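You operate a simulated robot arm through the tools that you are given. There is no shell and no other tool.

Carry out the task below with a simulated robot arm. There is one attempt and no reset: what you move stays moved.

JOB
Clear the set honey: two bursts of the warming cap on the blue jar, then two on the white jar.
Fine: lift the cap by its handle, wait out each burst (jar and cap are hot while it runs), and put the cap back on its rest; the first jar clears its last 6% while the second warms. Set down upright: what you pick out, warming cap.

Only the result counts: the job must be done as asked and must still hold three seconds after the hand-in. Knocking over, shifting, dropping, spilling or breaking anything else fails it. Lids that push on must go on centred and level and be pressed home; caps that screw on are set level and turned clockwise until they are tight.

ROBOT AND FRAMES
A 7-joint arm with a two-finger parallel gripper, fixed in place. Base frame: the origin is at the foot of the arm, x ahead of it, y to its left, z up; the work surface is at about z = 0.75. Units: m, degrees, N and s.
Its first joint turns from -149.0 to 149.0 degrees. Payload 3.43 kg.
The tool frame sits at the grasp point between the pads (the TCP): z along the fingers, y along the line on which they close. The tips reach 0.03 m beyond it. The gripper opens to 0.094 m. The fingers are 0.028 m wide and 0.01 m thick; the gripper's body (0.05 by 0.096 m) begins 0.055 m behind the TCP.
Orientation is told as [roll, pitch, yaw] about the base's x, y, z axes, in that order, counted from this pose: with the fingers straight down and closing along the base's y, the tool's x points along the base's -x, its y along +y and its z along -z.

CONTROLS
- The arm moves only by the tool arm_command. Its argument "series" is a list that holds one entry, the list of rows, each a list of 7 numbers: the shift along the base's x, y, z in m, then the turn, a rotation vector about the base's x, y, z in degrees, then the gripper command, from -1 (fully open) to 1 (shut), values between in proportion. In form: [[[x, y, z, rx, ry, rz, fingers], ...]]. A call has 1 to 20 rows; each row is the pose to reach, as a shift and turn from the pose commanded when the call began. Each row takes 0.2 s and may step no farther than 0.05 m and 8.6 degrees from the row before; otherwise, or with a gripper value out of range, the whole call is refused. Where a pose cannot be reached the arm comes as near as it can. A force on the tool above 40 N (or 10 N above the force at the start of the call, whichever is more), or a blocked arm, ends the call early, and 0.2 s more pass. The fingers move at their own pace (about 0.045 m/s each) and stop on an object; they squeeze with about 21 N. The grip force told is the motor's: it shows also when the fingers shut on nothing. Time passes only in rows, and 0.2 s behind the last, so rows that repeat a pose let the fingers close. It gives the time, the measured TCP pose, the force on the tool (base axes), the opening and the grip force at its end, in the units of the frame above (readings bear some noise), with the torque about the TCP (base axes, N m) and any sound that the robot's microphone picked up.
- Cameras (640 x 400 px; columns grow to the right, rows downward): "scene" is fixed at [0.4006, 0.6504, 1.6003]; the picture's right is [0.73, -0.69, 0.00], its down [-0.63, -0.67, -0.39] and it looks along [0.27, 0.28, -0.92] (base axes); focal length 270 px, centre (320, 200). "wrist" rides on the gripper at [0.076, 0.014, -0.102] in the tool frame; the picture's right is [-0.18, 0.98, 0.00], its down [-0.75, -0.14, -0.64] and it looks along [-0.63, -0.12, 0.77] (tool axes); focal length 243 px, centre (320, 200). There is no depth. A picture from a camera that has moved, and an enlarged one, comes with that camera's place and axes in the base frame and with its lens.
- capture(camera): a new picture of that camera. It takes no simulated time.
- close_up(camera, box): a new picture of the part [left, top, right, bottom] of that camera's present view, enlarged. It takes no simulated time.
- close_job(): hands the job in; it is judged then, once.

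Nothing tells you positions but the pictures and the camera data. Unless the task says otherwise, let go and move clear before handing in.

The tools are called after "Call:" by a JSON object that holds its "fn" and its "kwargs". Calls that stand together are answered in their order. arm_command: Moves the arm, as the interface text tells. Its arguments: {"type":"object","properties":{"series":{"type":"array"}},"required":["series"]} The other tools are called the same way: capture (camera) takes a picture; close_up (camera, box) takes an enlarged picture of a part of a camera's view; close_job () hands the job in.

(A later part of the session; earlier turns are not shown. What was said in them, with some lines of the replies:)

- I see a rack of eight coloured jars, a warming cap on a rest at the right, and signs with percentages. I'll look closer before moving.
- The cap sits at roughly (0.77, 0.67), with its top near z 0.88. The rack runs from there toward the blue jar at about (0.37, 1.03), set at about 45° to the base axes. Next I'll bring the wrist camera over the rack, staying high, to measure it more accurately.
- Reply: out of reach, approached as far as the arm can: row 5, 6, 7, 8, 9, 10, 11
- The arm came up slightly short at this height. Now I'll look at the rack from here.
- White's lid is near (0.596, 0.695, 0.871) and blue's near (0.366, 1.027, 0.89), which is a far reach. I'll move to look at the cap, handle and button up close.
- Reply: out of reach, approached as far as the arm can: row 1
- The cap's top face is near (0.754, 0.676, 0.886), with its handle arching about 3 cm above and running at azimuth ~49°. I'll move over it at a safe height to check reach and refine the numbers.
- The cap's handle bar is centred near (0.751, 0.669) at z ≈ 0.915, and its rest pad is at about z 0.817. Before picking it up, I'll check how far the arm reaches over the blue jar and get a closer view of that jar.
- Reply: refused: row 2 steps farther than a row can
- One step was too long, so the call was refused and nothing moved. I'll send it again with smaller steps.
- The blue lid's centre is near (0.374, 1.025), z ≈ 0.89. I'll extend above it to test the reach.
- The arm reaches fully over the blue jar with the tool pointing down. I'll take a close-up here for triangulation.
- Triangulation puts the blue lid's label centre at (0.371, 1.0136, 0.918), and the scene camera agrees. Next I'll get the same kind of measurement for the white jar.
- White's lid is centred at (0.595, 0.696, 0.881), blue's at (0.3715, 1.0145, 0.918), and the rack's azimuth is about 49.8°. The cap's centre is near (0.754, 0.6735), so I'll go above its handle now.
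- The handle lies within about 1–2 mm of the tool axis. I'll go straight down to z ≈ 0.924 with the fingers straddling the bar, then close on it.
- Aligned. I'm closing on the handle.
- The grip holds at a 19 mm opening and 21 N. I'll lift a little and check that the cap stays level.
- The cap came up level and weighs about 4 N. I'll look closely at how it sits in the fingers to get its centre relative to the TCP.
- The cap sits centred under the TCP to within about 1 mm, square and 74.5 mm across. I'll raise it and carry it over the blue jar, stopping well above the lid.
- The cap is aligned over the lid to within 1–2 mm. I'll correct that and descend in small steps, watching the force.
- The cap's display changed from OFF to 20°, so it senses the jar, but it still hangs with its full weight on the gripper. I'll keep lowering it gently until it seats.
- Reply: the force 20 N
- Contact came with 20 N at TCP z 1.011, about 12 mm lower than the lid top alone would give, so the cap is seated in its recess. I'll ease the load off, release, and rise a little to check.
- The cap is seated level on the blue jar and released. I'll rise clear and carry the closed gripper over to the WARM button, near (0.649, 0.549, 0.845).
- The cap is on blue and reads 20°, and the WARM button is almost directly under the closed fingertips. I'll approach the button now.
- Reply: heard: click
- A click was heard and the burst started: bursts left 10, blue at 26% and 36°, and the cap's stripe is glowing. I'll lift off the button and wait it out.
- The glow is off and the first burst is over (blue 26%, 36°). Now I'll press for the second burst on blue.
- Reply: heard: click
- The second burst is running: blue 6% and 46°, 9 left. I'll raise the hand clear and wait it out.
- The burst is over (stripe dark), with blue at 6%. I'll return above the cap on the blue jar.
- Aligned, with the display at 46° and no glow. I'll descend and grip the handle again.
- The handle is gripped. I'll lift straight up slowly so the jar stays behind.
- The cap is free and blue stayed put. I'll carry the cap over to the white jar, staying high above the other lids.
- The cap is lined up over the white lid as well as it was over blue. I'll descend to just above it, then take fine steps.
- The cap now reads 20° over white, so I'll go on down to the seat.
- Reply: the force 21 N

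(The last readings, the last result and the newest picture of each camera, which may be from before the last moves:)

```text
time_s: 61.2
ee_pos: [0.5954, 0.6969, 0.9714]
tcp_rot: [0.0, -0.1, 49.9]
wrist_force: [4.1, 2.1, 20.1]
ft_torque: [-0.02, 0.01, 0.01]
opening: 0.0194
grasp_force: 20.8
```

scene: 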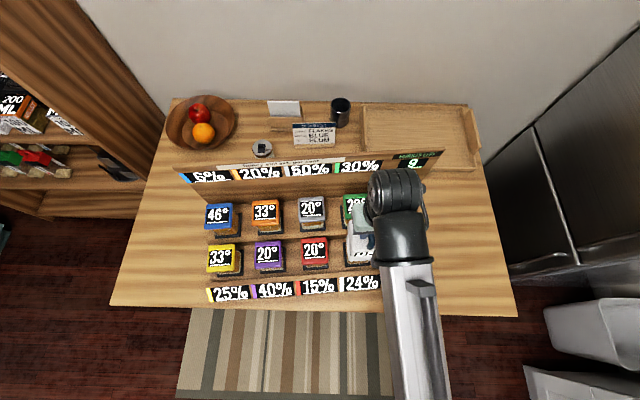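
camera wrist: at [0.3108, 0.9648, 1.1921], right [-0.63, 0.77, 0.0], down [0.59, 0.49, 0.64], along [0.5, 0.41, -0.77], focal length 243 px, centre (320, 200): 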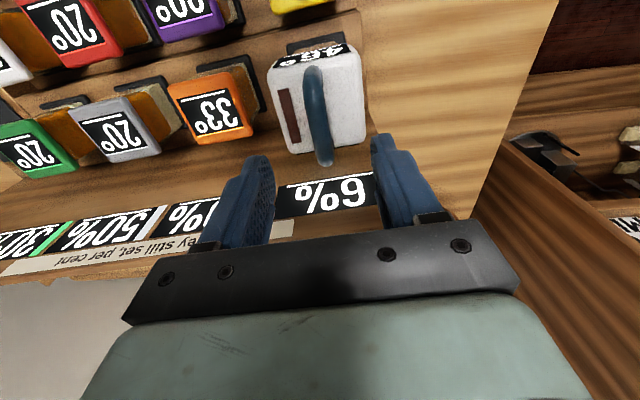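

The force is 20 N with no torque, so the cap is seated flat. I'll ease off, release, and rise.

Call:
{"fn": "arm_command", "kwargs": {"series": [[[0, 0, 0.001, 0, 0, 0, 1], [0, 0, 0.002, 0, 0, 0, 1], [0, 0, 0.002, 0, 0, 0, 1], [0, 0, 0.002, 0, 0, 0, 0.5], [0, 0, 0.002, 0, 0, 0, 0.3], [0, 0, 0.002, 0, 0, 0, 0], [0, 0, 0.002, 0, 0, 0, -0.3], [0, 0, 0.002, 0, 0, 0, -0.3]]]}}

Call:
{"fn": "close_up", "kwargs": {"camera": "wrist", "box": [220, 20, 420, 240]}}

Call:
{"fn": "close_up", "kwargs": {"camera": "scene", "box": [330, 205, 410, 285]}}

```text
time_s: 63.0
ee_pos: [0.5952, 0.6961, 0.9725]
tcp_rot: [0.0, 0.1, 50.0]
wrist_force: [-0.1, 0.6, 0.2]
ft_torque: [0.02, 0.02, -0.01]
opening: 0.0612
grasp_force: 0.0
```

```text
1.82 times, centred on (320, 130) of wrist
camera zoom: at [0.5351, 0.6459, 1.0746], right [-0.63, 0.77, 0.0], down [0.59, 0.49, 0.64], along [0.5, 0.41, -0.77], focal length 441 px, centre (320, 327)
```

zoom: 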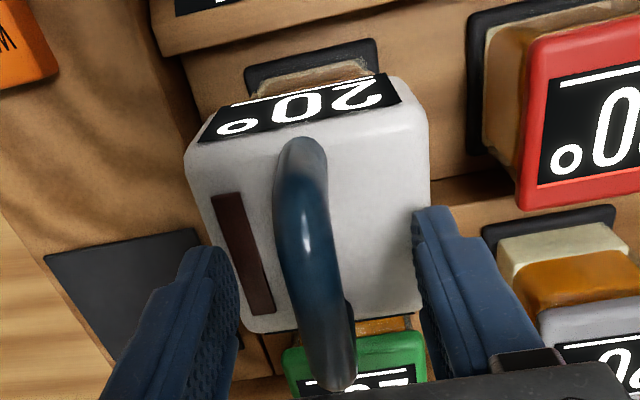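

```text
5.00 times, centred on (370, 245) of scene
camera zoom: at [0.4006, 0.6504, 1.6003], right [0.73, -0.69, 0.0], down [-0.63, -0.67, -0.39], along [0.27, 0.28, -0.92], focal length 1348 px, centre (70, -25)
```

zoom: 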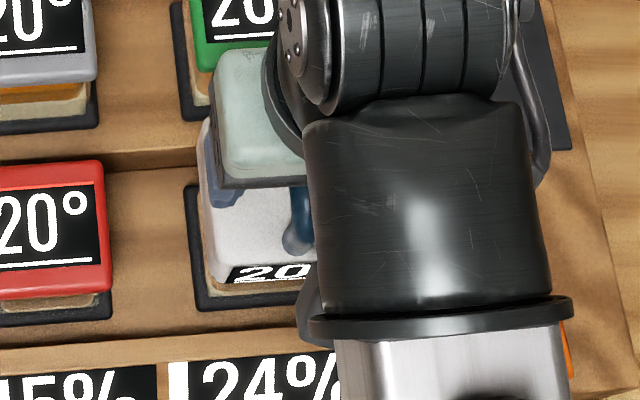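

The cap is on white, released and level. I'll go back to the WARM button with closed fingers.

Call:
{"fn": "arm_command", "kwargs": {"series": [[[0, 0, 0.04, 0, 0, 0, -0.3], [0, 0, 0.08, 0, 0, 0, -0.3], [0, 0, 0.11, 0, 0, 0, -0.3], [0.0138, -0.037, 0.11, 0, 0, 0, 0.5], [0.0276, -0.0741, 0.11, 0, 0, 0, 1], [0.0414, -0.1112, 0.11, 0, 0, 0, 1], [0.0552, -0.1482, 0.11, 0, 0, 0, 1], [0.0552, -0.1482, 0.07, 0, 0, 0, 1], [0.0552, -0.1482, 0.03, 0, 0, 0, 1], [0.0552, -0.1482, -0.01, 0, 0, 0, 1], [0.0552, -0.1482, -0.05, 0, 0, 0, 1], [0.0552, -0.1482, -0.075, 0, 0, 0, 1], [0.0552, -0.1482, -0.083, 0, 0, 0, 1], [0.0552, -0.1482, -0.083, 0, 0, 0, 1]]]}}

Call:
{"fn": "close_up", "kwargs": {"camera": "scene", "box": [170, 140, 450, 300]}}

Call:
{"fn": "close_up", "kwargs": {"camera": "wrist", "box": [240, 60, 400, 220]}}

Call:
{"fn": "close_up", "kwargs": {"camera": "scene", "box": [330, 195, 410, 275]}}

```text
time_s: 66.0
ee_pos: [0.6516, 0.5476, 0.8893]
tcp_rot: [0.0, -0.1, 49.9]
wrist_force: [-0.2, 0.8, 1.1]
ft_torque: [0.02, 0.01, 0.04]
opening: 0.0001
grasp_force: 21.1
```

```text
2.29 times, centred on (310, 220) of scene
camera zoom: at [0.4006, 0.6504, 1.6003], right [0.73, -0.69, 0.0], down [-0.63, -0.67, -0.39], along [0.27, 0.28, -0.92], focal length 616 px, centre (343, 154)
```

zoom: 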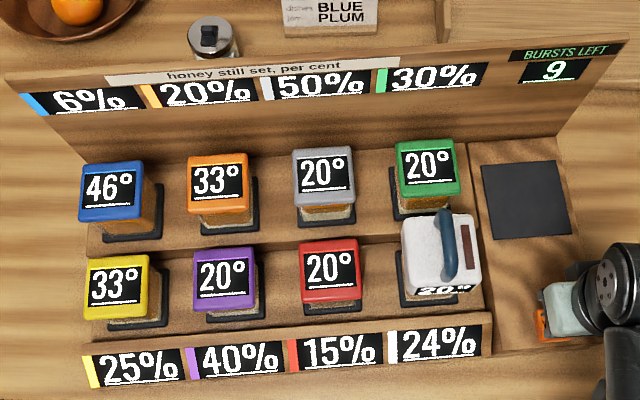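

```text
2.50 times, centred on (320, 140) of wrist
camera zoom: at [0.5907, 0.4978, 0.9915], right [-0.63, 0.77, 0.0], down [0.59, 0.49, 0.64], along [0.5, 0.41, -0.77], focal length 606 px, centre (320, 350)
```

zoom: 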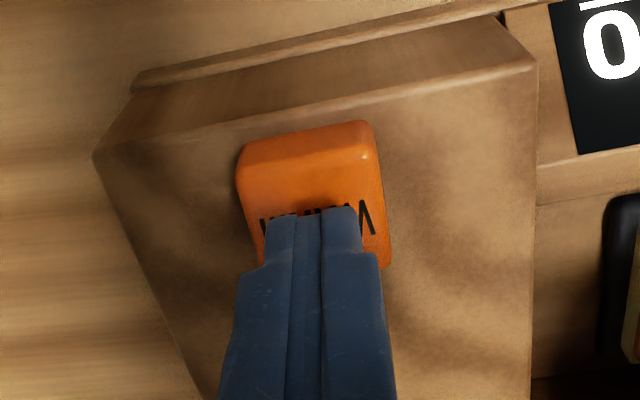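

```text
5.00 times, centred on (370, 235) of scene
camera zoom: at [0.4006, 0.6504, 1.6003], right [0.73, -0.69, 0.0], down [-0.63, -0.67, -0.39], along [0.27, 0.28, -0.92], focal length 1348 px, centre (70, 25)
```

zoom: 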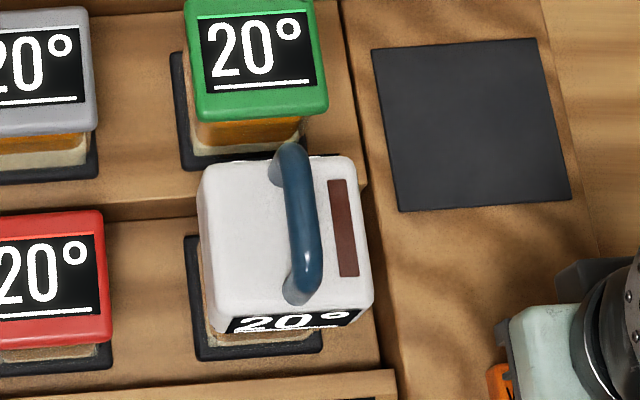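

The cap sits level on white and blue is still at 6%. I'll press for white's first burst.

Call:
{"fn": "arm_command", "kwargs": {"series": [[[0, 0, -0.008, 0, 0, 0, 1], [0, 0, -0.014, 0, 0, 0, 1], [0, 0, -0.018, 0, 0, 0, 1], [0, 0, -0.021, 0, 0, 0, 1], [0, 0, -0.01, 0, 0, 0, 1], [0, 0, 0, 0, 0, 0, 1]]]}}

Call:
{"fn": "close_up", "kwargs": {"camera": "scene", "box": [170, 140, 450, 300]}}

```text
time_s: 67.4
ee_pos: [0.6509, 0.5484, 0.8894]
tcp_rot: [0.1, 0.0, 50.0]
wrist_force: [-0.1, 0.9, 0.6]
ft_torque: [0.02, -0.02, 0.0]
opening: 0.0
grasp_force: 21.1
heard: click
```

```text
2.29 times, centred on (310, 220) of scene
camera zoom: at [0.4006, 0.6504, 1.6003], right [0.73, -0.69, 0.0], down [-0.63, -0.67, -0.39], along [0.27, 0.28, -0.92], focal length 616 px, centre (343, 154)
```

zoom: 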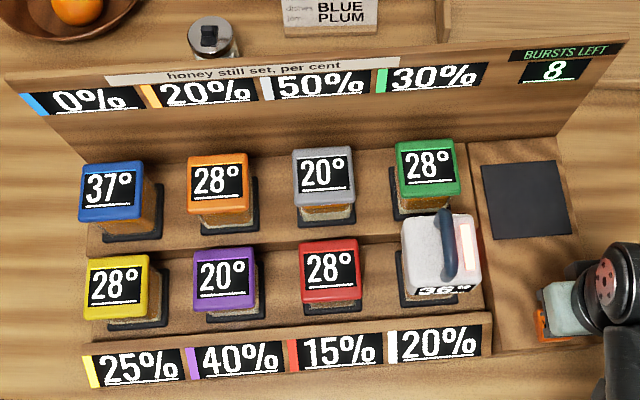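

Blue has cleared to 0%, and white is at 20% and 36° with the cap glowing. I'll wait this burst out.

Call:
{"fn": "arm_command", "kwargs": {"series": [[[0, 0, 0, 0, 0, 0, 1], [0, 0, 0, 0, 0, 0, 1], [0, 0, 0, 0, 0, 0, 1], [0, 0, 0, 0, 0, 0, 1], [0, 0, 0, 0, 0, 0, 1], [0, 0, 0, 0, 0, 0, 1], [0, 0, 0, 0, 0, 0, 1], [0, 0, 0, 0, 0, 0, 1], [0, 0, 0, 0, 0, 0, 1], [0, 0, 0, 0, 0, 0, 1], [0, 0, 0, 0, 0, 0, 1], [0, 0, 0, 0, 0, 0, 1], [0, 0, 0, 0, 0, 0, 1], [0, 0, 0, 0, 0, 0, 1], [0, 0, 0, 0, 0, 0, 1]]]}}

Call:
{"fn": "close_up", "kwargs": {"camera": "scene", "box": [170, 140, 450, 300]}}

```text
time_s: 70.6
ee_pos: [0.6518, 0.5486, 0.8885]
tcp_rot: [0.0, 0.0, 49.9]
wrist_force: [0.4, 0.6, -0.1]
ft_torque: [-0.01, 0.03, 0.04]
opening: 0.0
grasp_force: 21.3
```

```text
2.29 times, centred on (310, 220) of scene
camera zoom: at [0.4006, 0.6504, 1.6003], right [0.73, -0.69, 0.0], down [-0.63, -0.67, -0.39], along [0.27, 0.28, -0.92], focal length 616 px, centre (343, 154)
```

zoom: 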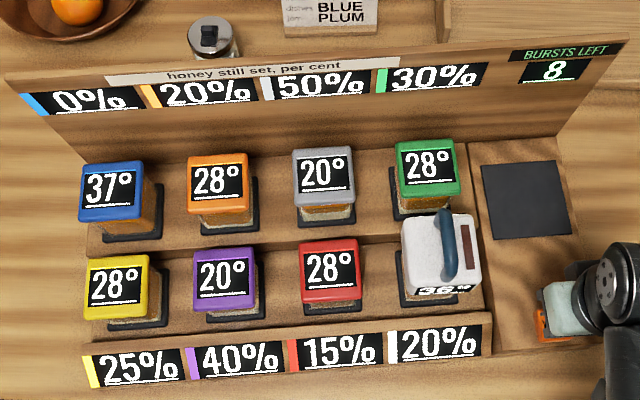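

The glow is off. I'll press for white's second burst.

Call:
{"fn": "arm_command", "kwargs": {"series": [[[0, 0, -0.008, 0, 0, 0, 1], [0, 0, -0.014, 0, 0, 0, 1], [0, 0, -0.018, 0, 0, 0, 1], [0, 0, -0.021, 0, 0, 0, 1], [0, 0, -0.01, 0, 0, 0, 1], [0, 0, 0, 0, 0, 0, 1]]]}}

Call:
{"fn": "close_up", "kwargs": {"camera": "scene", "box": [170, 140, 450, 300]}}

```text
time_s: 72.0
ee_pos: [0.6511, 0.5473, 0.8898]
tcp_rot: [0.0, 0.0, 49.9]
wrist_force: [-0.2, 0.1, 0.5]
ft_torque: [0.05, -0.01, 0.02]
opening: 0.0
grasp_force: 21.0
heard: click
```

```text
2.29 times, centred on (310, 220) of scene
camera zoom: at [0.4006, 0.6504, 1.6003], right [0.73, -0.69, 0.0], down [-0.63, -0.67, -0.39], along [0.27, 0.28, -0.92], focal length 616 px, centre (343, 154)
```

zoom: 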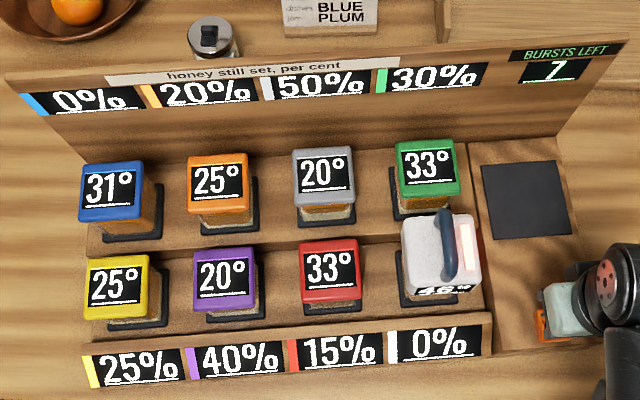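

White shows 0% and 7 bursts are left. I'll rise and wait for the burst to end before touching the cap.

Call:
{"fn": "arm_command", "kwargs": {"series": [[[0, 0, 0.04, 0, 0, 0, 1], [0, 0, 0.08, 0, 0, 0, 1], [0, 0, 0.12, 0, 0, 0, 1], [0, 0, 0.16, 0, 0, 0, 0.5], [0, 0, 0.193, 0, 0, 0, 0], [0, 0, 0.193, 0, 0, 0, -0.3], [0, 0, 0.193, 0, 0, 0, -0.3], [0, 0, 0.193, 0, 0, 0, -0.3], [0, 0, 0.193, 0, 0, 0, -0.3], [0, 0, 0.193, 0, 0, 0, -0.3], [0, 0, 0.193, 0, 0, 0, -0.3], [0, 0, 0.193, 0, 0, 0, -0.3], [0, 0, 0.193, 0, 0, 0, -0.3], [0, 0, 0.193, 0, 0, 0, -0.3], [0, 0, 0.193, 0, 0, 0, -0.3], [0, 0, 0.193, 0, 0, 0, -0.3]]]}}

Call:
{"fn": "close_up", "kwargs": {"camera": "scene", "box": [170, 140, 450, 300]}}

```text
time_s: 75.4
ee_pos: [0.6501, 0.5482, 1.0822]
tcp_rot: [0.0, 0.0, 50.0]
wrist_force: [0.0, 0.1, -0.5]
ft_torque: [-0.01, -0.01, 0.0]
opening: 0.0611
grasp_force: 0.1
```

```text
2.29 times, centred on (310, 220) of scene
camera zoom: at [0.4006, 0.6504, 1.6003], right [0.73, -0.69, 0.0], down [-0.63, -0.67, -0.39], along [0.27, 0.28, -0.92], focal length 616 px, centre (343, 154)
```

zoom: 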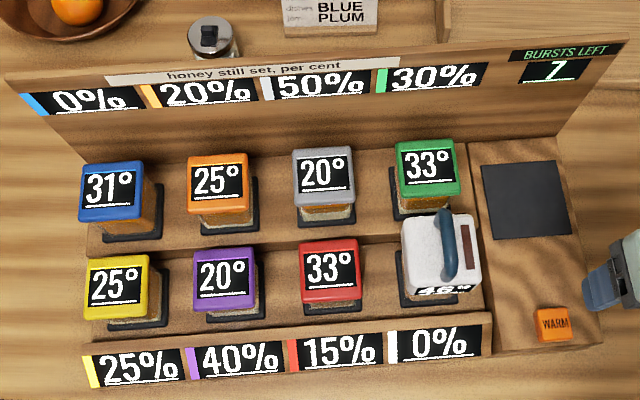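

The glow is off and both jars are at 0%. I'll go back over the cap on white.

Call:
{"fn": "arm_command", "kwargs": {"series": [[[-0.0138, 0.037, 0, 0, 0, 0, -0.3], [-0.0276, 0.0741, 0, 0, 0, 0, -0.3], [-0.0414, 0.1112, 0, 0, 0, 0, -0.3], [-0.0552, 0.1482, 0, 0, 0, 0, -0.3], [-0.0552, 0.1482, -0.025, 0, 0, 0, -0.3], [-0.0552, 0.1482, -0.03, 0, 0, 0, -0.3], [-0.0552, 0.1482, -0.03, 0, 0, 0, -0.3]]]}}

Call:
{"fn": "close_up", "kwargs": {"camera": "wrist", "box": [220, 20, 420, 220]}}

```text
time_s: 77.0
ee_pos: [0.5959, 0.6962, 1.0529]
tcp_rot: [0.0, 0.0, 49.9]
wrist_force: [0.2, -0.4, -0.7]
ft_torque: [-0.02, 0.04, -0.01]
opening: 0.061
grasp_force: 0.1
```

```text
2.00 times, centred on (320, 120) of wrist
camera zoom: at [0.5362, 0.6465, 1.1545], right [-0.63, 0.77, 0.0], down [0.59, 0.49, 0.64], along [0.5, 0.41, -0.77], focal length 485 px, centre (320, 360)
```

zoom: 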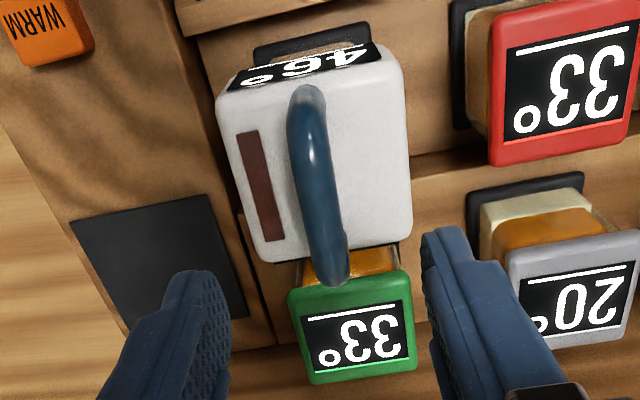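

Call:
{"fn": "arm_command", "kwargs": {"series": [[[0, 0, -0.03, 0, 0, 0, -0.3], [0, 0, -0.055, 0, 0, 0, -0.3], [0, 0, -0.072, 0, 0, 0, -0.3], [0, 0, -0.08, 0, 0, 0, -0.3], [0, 0, -0.08, 0, 0, 0, -0.3], [0, 0, -0.08, 0, 0, 0, 0.3], [0, 0, -0.08, 0, 0, 0, 1], [0, 0, -0.08, 0, 0, 0, 1], [0, 0, -0.08, 0, 0, 0, 1], [0, 0, -0.08, 0, 0, 0, 1], [0, 0, -0.08, 0, 0, 0, 1]]]}}

Call:
{"fn": "close_up", "kwargs": {"camera": "wrist", "box": [220, 20, 420, 240]}}

```text
time_s: 79.4
ee_pos: [0.5963, 0.6964, 0.9725]
tcp_rot: [0.0, 0.0, 50.0]
wrist_force: [-1.8, 2.0, 0.4]
ft_torque: [0.04, 0.0, -0.02]
opening: 0.0195
grasp_force: 20.9
```

```text
1.82 times, centred on (320, 130) of wrist
camera zoom: at [0.5356, 0.646, 1.0746], right [-0.63, 0.77, 0.0], down [0.59, 0.49, 0.64], along [0.5, 0.41, -0.77], focal length 441 px, centre (320, 327)
```

zoom: 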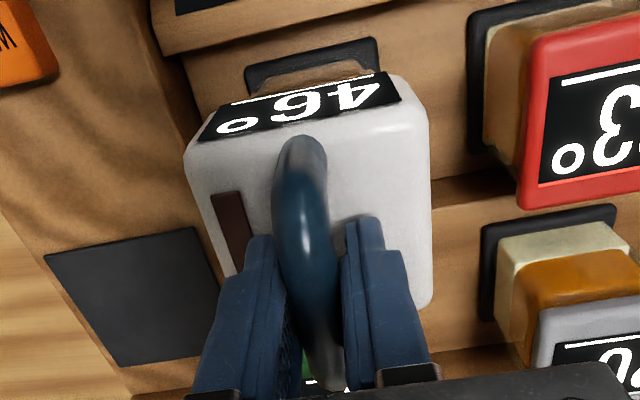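

The handle is gripped. I'll lift slowly straight off the white jar.

Call:
{"fn": "arm_command", "kwargs": {"series": [[[0, 0, 0.003, 0, 0, 0, 1], [0, 0, 0.007, 0, 0, 0, 1], [0, 0, 0.013, 0, 0, 0, 1], [0, 0, 0.022, 0, 0, 0, 1], [0, 0, 0.04, 0, 0, 0, 1], [0, 0, 0.07, 0, 0, 0, 1], [0, 0, 0.1, 0, 0, 0, 1], [0, 0, 0.1, 0, 0, 0, 1]]]}}

Call:
{"fn": "capture", "kwargs": {"camera": "wrist"}}

Call:
{"fn": "close_up", "kwargs": {"camera": "scene", "box": [310, 165, 430, 285]}}

```text
time_s: 81.2
ee_pos: [0.5955, 0.6957, 1.0725]
tcp_rot: [-0.1, 0.0, 49.9]
wrist_force: [-0.8, 0.2, -3.9]
ft_torque: [-0.06, 0.02, -0.02]
opening: 0.0194
grasp_force: 21.6
```

```text
taken
camera wrist: at [0.5358, 0.6459, 1.1742], right [-0.63, 0.77, 0.0], down [0.59, 0.49, 0.64], along [0.5, 0.41, -0.77], focal length 243 px, centre (320, 200)
```

wrist: 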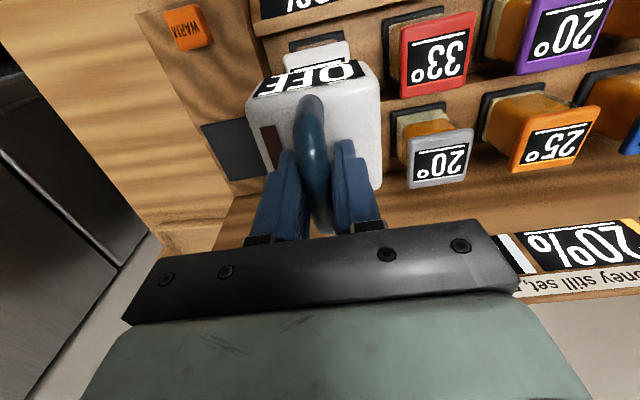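

```text
3.33 times, centred on (370, 225) of scene
camera zoom: at [0.4006, 0.6504, 1.6003], right [0.73, -0.69, 0.0], down [-0.63, -0.67, -0.39], along [0.27, 0.28, -0.92], focal length 898 px, centre (153, 117)
```

zoom: 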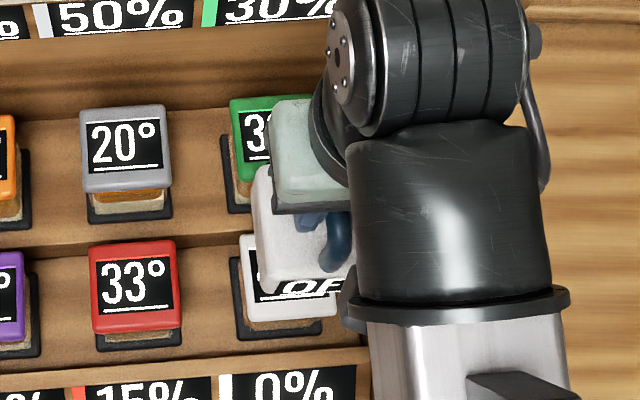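

White stayed in place. I'll carry the cap back over its rest.

Call:
{"fn": "arm_command", "kwargs": {"series": [[[0.0397, -0.0055, 0, 0, 0, 0, 1], [0.0793, -0.0109, 0, 0, 0, 0, 1], [0.119, -0.0164, 0, 0, 0, 0, 1], [0.1587, -0.0218, 0, 0, 0, 0, 1], [0.1587, -0.0218, -0.03, 0, 0, 0, 1], [0.1587, -0.0218, -0.06, 0, 0, 0, 1], [0.1587, -0.0218, -0.09, 0, 0, 0, 1], [0.1587, -0.0218, -0.09, 0, 0, 0, 1], [0.1587, -0.0218, -0.09, 0, 0, 0, 1]]]}}

Call:
{"fn": "capture", "kwargs": {"camera": "wrist"}}

Call:
{"fn": "close_up", "kwargs": {"camera": "scene", "box": [365, 155, 455, 245]}}

```text
time_s: 83.2
ee_pos: [0.7556, 0.6733, 0.9821]
tcp_rot: [-0.1, 0.1, 50.1]
wrist_force: [0.2, 0.5, -3.9]
ft_torque: [0.02, 0.01, -0.03]
opening: 0.0191
grasp_force: 20.5
```

```text
taken
camera wrist: at [0.6943, 0.6238, 1.0847], right [-0.63, 0.77, 0.0], down [0.59, 0.49, 0.64], along [0.5, 0.41, -0.77], focal length 243 px, centre (320, 200)
```

wrist: 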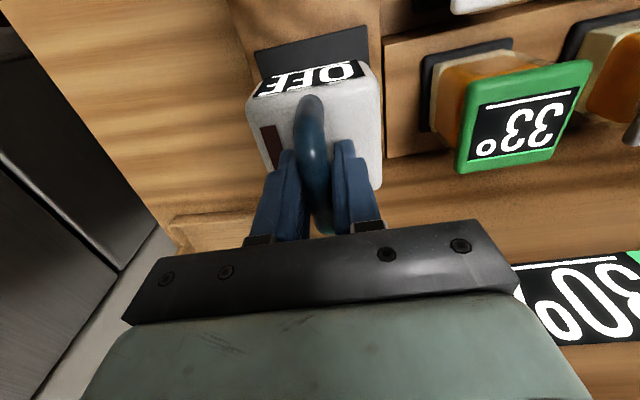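

```text
4.44 times, centred on (410, 200) of scene
camera zoom: at [0.4006, 0.6504, 1.6003], right [0.73, -0.69, 0.0], down [-0.63, -0.67, -0.39], along [0.27, 0.28, -0.92], focal length 1198 px, centre (-80, 200)
```

zoom: 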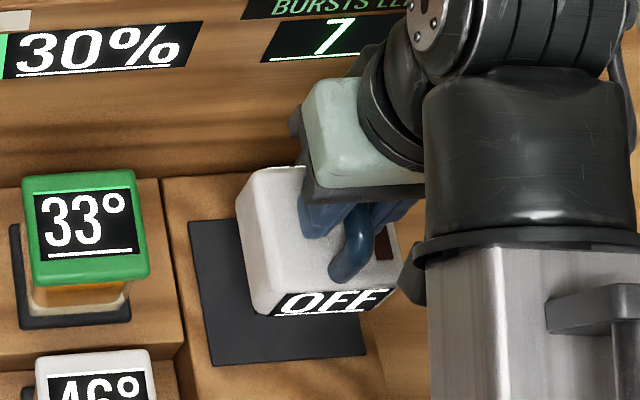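

Call:
{"fn": "arm_command", "kwargs": {"series": [[[0, 0, -0.02, 0, 0, 0, 1], [0, 0, -0.038, 0, 0, 0, 1], [0, 0, -0.048, 0, 0, 0, 1], [0, 0, -0.052, 0, 0, 0, 1], [0, 0, -0.055, 0, 0, 0, 1], [0, 0, -0.055, 0, 0, 0, 1]]]}}

Call:
{"fn": "close_up", "kwargs": {"camera": "scene", "box": [365, 165, 455, 255]}}

```text
time_s: 84.6
ee_pos: [0.7538, 0.6733, 0.928]
tcp_rot: [-0.1, -0.1, 50.1]
wrist_force: [-0.1, -0.7, -4.3]
ft_torque: [-0.01, -0.02, -0.02]
opening: 0.0193
grasp_force: 21.3
```

```text
4.44 times, centred on (410, 210) of scene
camera zoom: at [0.4006, 0.6504, 1.6003], right [0.73, -0.69, 0.0], down [-0.63, -0.67, -0.39], along [0.27, 0.28, -0.92], focal length 1198 px, centre (-80, 156)
```

zoom: 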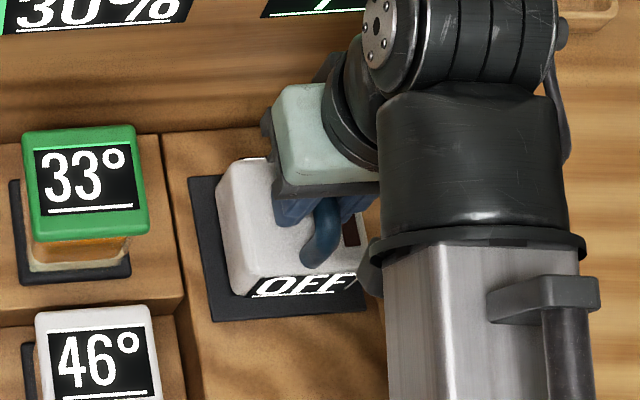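

Call:
{"fn": "arm_command", "kwargs": {"series": [[[0, 0, -0.002, 0, 0, 0, 1], [0, 0, -0.004, 0, 0, 0, 1], [0, 0, -0.005, 0, 0, 0, 1], [0, 0, -0.005, 0, 0, 0, 1]]]}}

```text
time_s: 85.6
ee_pos: [0.7553, 0.6745, 0.9216]
tcp_rot: [0.0, 0.0, 49.9]
wrist_force: [-0.2, -0.2, -3.8]
ft_torque: [0.02, 0.06, 0.02]
opening: 0.0195
grasp_force: 21.3
```

Call:
{"fn": "arm_command", "kwargs": {"series": [[[0, 0, -0.001, 0, 0, 0, 1], [0, 0, -0.002, 0, 0, 0, 1], [0, 0, -0.003, 0, 0, 0, 1], [0, 0, -0.003, 0, 0, 0, 1]]]}}

```text
time_s: 86.6
ee_pos: [0.7553, 0.6736, 0.9221]
tcp_rot: [0.0, -0.1, 50.0]
wrist_force: [1.5, 1.6, 17.1]
ft_torque: [-0.29, 0.21, 0.0]
opening: 0.0191
grasp_force: 21.0
```

It's in contact with the rest at 17 N. I'll ease off and release.

Call:
{"fn": "arm_command", "kwargs": {"series": [[[0, 0, 0.001, 0, 0, 0, 1], [0, 0, 0.002, 0, 0, 0, 1], [0, 0, 0.002, 0, 0, 0, 1]]]}}

```text
time_s: 87.4
ee_pos: [0.7543, 0.673, 0.9212]
tcp_rot: [0.0, -0.1, 50.0]
wrist_force: [0.6, 2.4, 3.4]
ft_torque: [0.36, -0.31, 0.04]
opening: 0.0193
grasp_force: 21.3
```

Call:
{"fn": "arm_command", "kwargs": {"series": [[[0, 0, 0, 0, 0, 0, 0.5], [0, 0, 0, 0, 0, 0, 0.3], [0, 0, 0, 0, 0, 0, 0], [0, 0, 0, 0, 0, 0, -0.3], [0, 0, 0, 0, 0, 0, -0.5], [0, 0, 0, 0, 0, 0, -0.5]]]}}

Call:
{"fn": "close_up", "kwargs": {"camera": "wrist", "box": [220, 20, 420, 240]}}

Call:
{"fn": "close_up", "kwargs": {"camera": "scene", "box": [365, 165, 455, 255]}}

```text
time_s: 88.8
ee_pos: [0.7539, 0.6732, 0.922]
tcp_rot: [-0.1, -0.1, 50.0]
wrist_force: [-0.4, 0.3, 0.1]
ft_torque: [-0.01, 0.0, -0.01]
opening: 0.0706
grasp_force: 0.1
```

```text
1.82 times, centred on (320, 130) of wrist
camera zoom: at [0.694, 0.6238, 1.0234], right [-0.63, 0.77, 0.0], down [0.59, 0.49, 0.64], along [0.5, 0.41, -0.77], focal length 441 px, centre (320, 327)
```

zoom: 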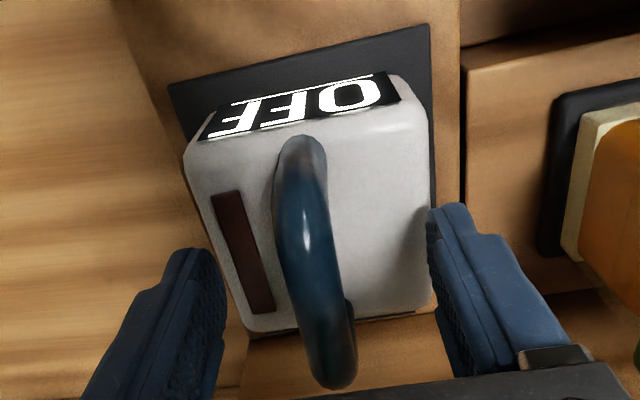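

```text
4.44 times, centred on (410, 210) of scene
camera zoom: at [0.4006, 0.6504, 1.6003], right [0.73, -0.69, 0.0], down [-0.63, -0.67, -0.39], along [0.27, 0.28, -0.92], focal length 1198 px, centre (-80, 156)
```

zoom: 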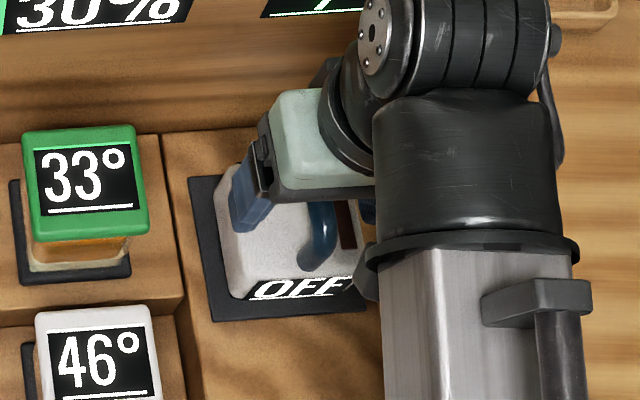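

The cap is back on its rest and released. I'll rise straight up and back away for a final check.

Call:
{"fn": "arm_command", "kwargs": {"series": [[[0, 0, 0.03, 0, 0, 0, -0.5], [0, 0, 0.07, 0, 0, 0, -0.5], [0, 0, 0.11, 0, 0, 0, -0.5], [0, 0, 0.15, 0, 0, 0, -0.5], [-0.02, -0.035, 0.17, 0, 0, 0, -0.5], [-0.04, -0.075, 0.17, 0, 0, 0, -0.5], [-0.06, -0.115, 0.17, 0, 0, 0, -0.5], [-0.06, -0.155, 0.17, 0, 0, 0, -0.5], [-0.06, -0.195, 0.17, 0, 0, 0, -0.5], [-0.06, -0.195, 0.17, 0, 0, 0, -0.5]]]}}

Call:
{"fn": "capture", "kwargs": {"camera": "scene"}}

Call:
{"fn": "close_up", "kwargs": {"camera": "scene", "box": [170, 140, 450, 300]}}

Call:
{"fn": "close_up", "kwargs": {"camera": "scene", "box": [365, 175, 445, 255]}}

```text
time_s: 91.0
ee_pos: [0.6956, 0.4774, 1.092]
tcp_rot: [0.0, 0.0, 50.0]
wrist_force: [0.5, 0.6, 0.7]
ft_torque: [0.01, -0.03, 0.02]
opening: 0.0704
grasp_force: 0.1
```

```text
taken
```

scene: 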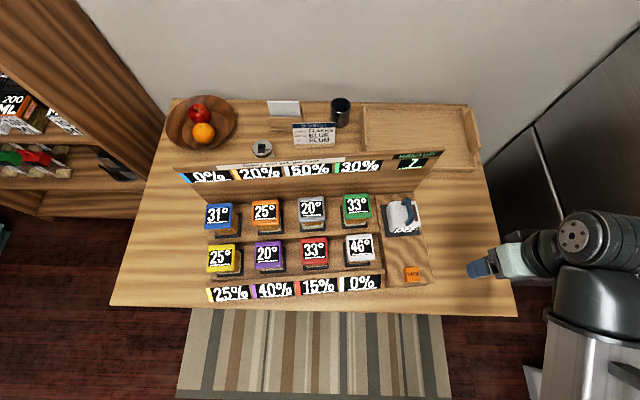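

```text
2.29 times, centred on (310, 220) of scene
camera zoom: at [0.4006, 0.6504, 1.6003], right [0.73, -0.69, 0.0], down [-0.63, -0.67, -0.39], along [0.27, 0.28, -0.92], focal length 616 px, centre (343, 154)
```

zoom: 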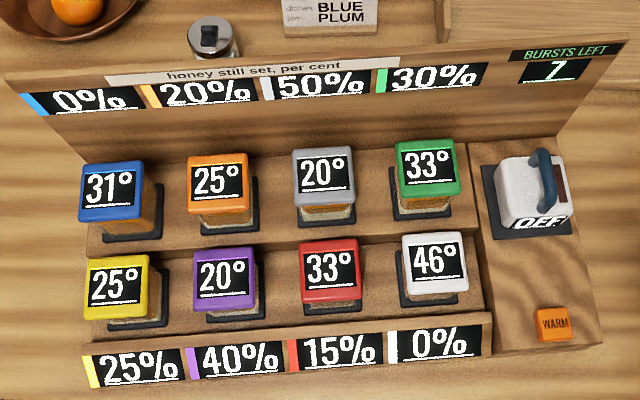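

```text
5.00 times, centred on (405, 215) of scene
camera zoom: at [0.4006, 0.6504, 1.6003], right [0.73, -0.69, 0.0], down [-0.63, -0.67, -0.39], along [0.27, 0.28, -0.92], focal length 1348 px, centre (-105, 125)
```

zoom: 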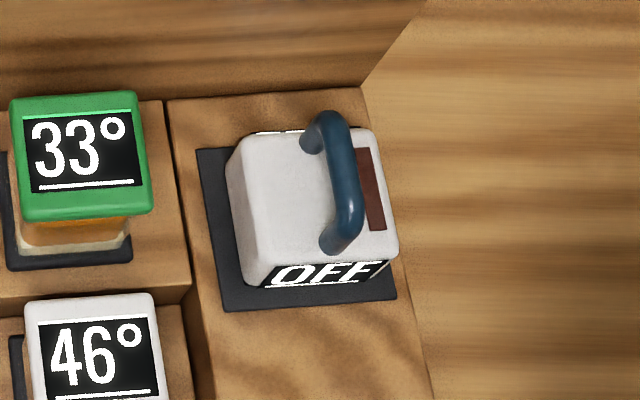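

Blue and white both read 0%, the other jars are unchanged, and 7 bursts are left. The cap stands upright on its rest showing OFF and the arm is clear, so I'm handing in.

Call:
{"fn": "close_job", "kwargs": {}}

```text
The job is handed in.
```

The job is done and handed in. The blue and white jars both read 0% set honey after two bursts each. Blue's last 6% cleared during white's first burst, as you described.

- **Warming cap:** it is back upright on its rest and showing OFF. I lifted it only by its handle and waited for each burst to finish before touching it.
- **Other jars:** their readings still show 20, 50, 30, 25, 40 and 15%, and none of them moved. The jars beside blue and white warmed a little from the bursts; the hottest were 33° at hand-in.
- **Bursts left:** 7 of the original 11.

I let go and moved the arm clear before handing in. The tool confirmed the hand-in but did not report a verdict.
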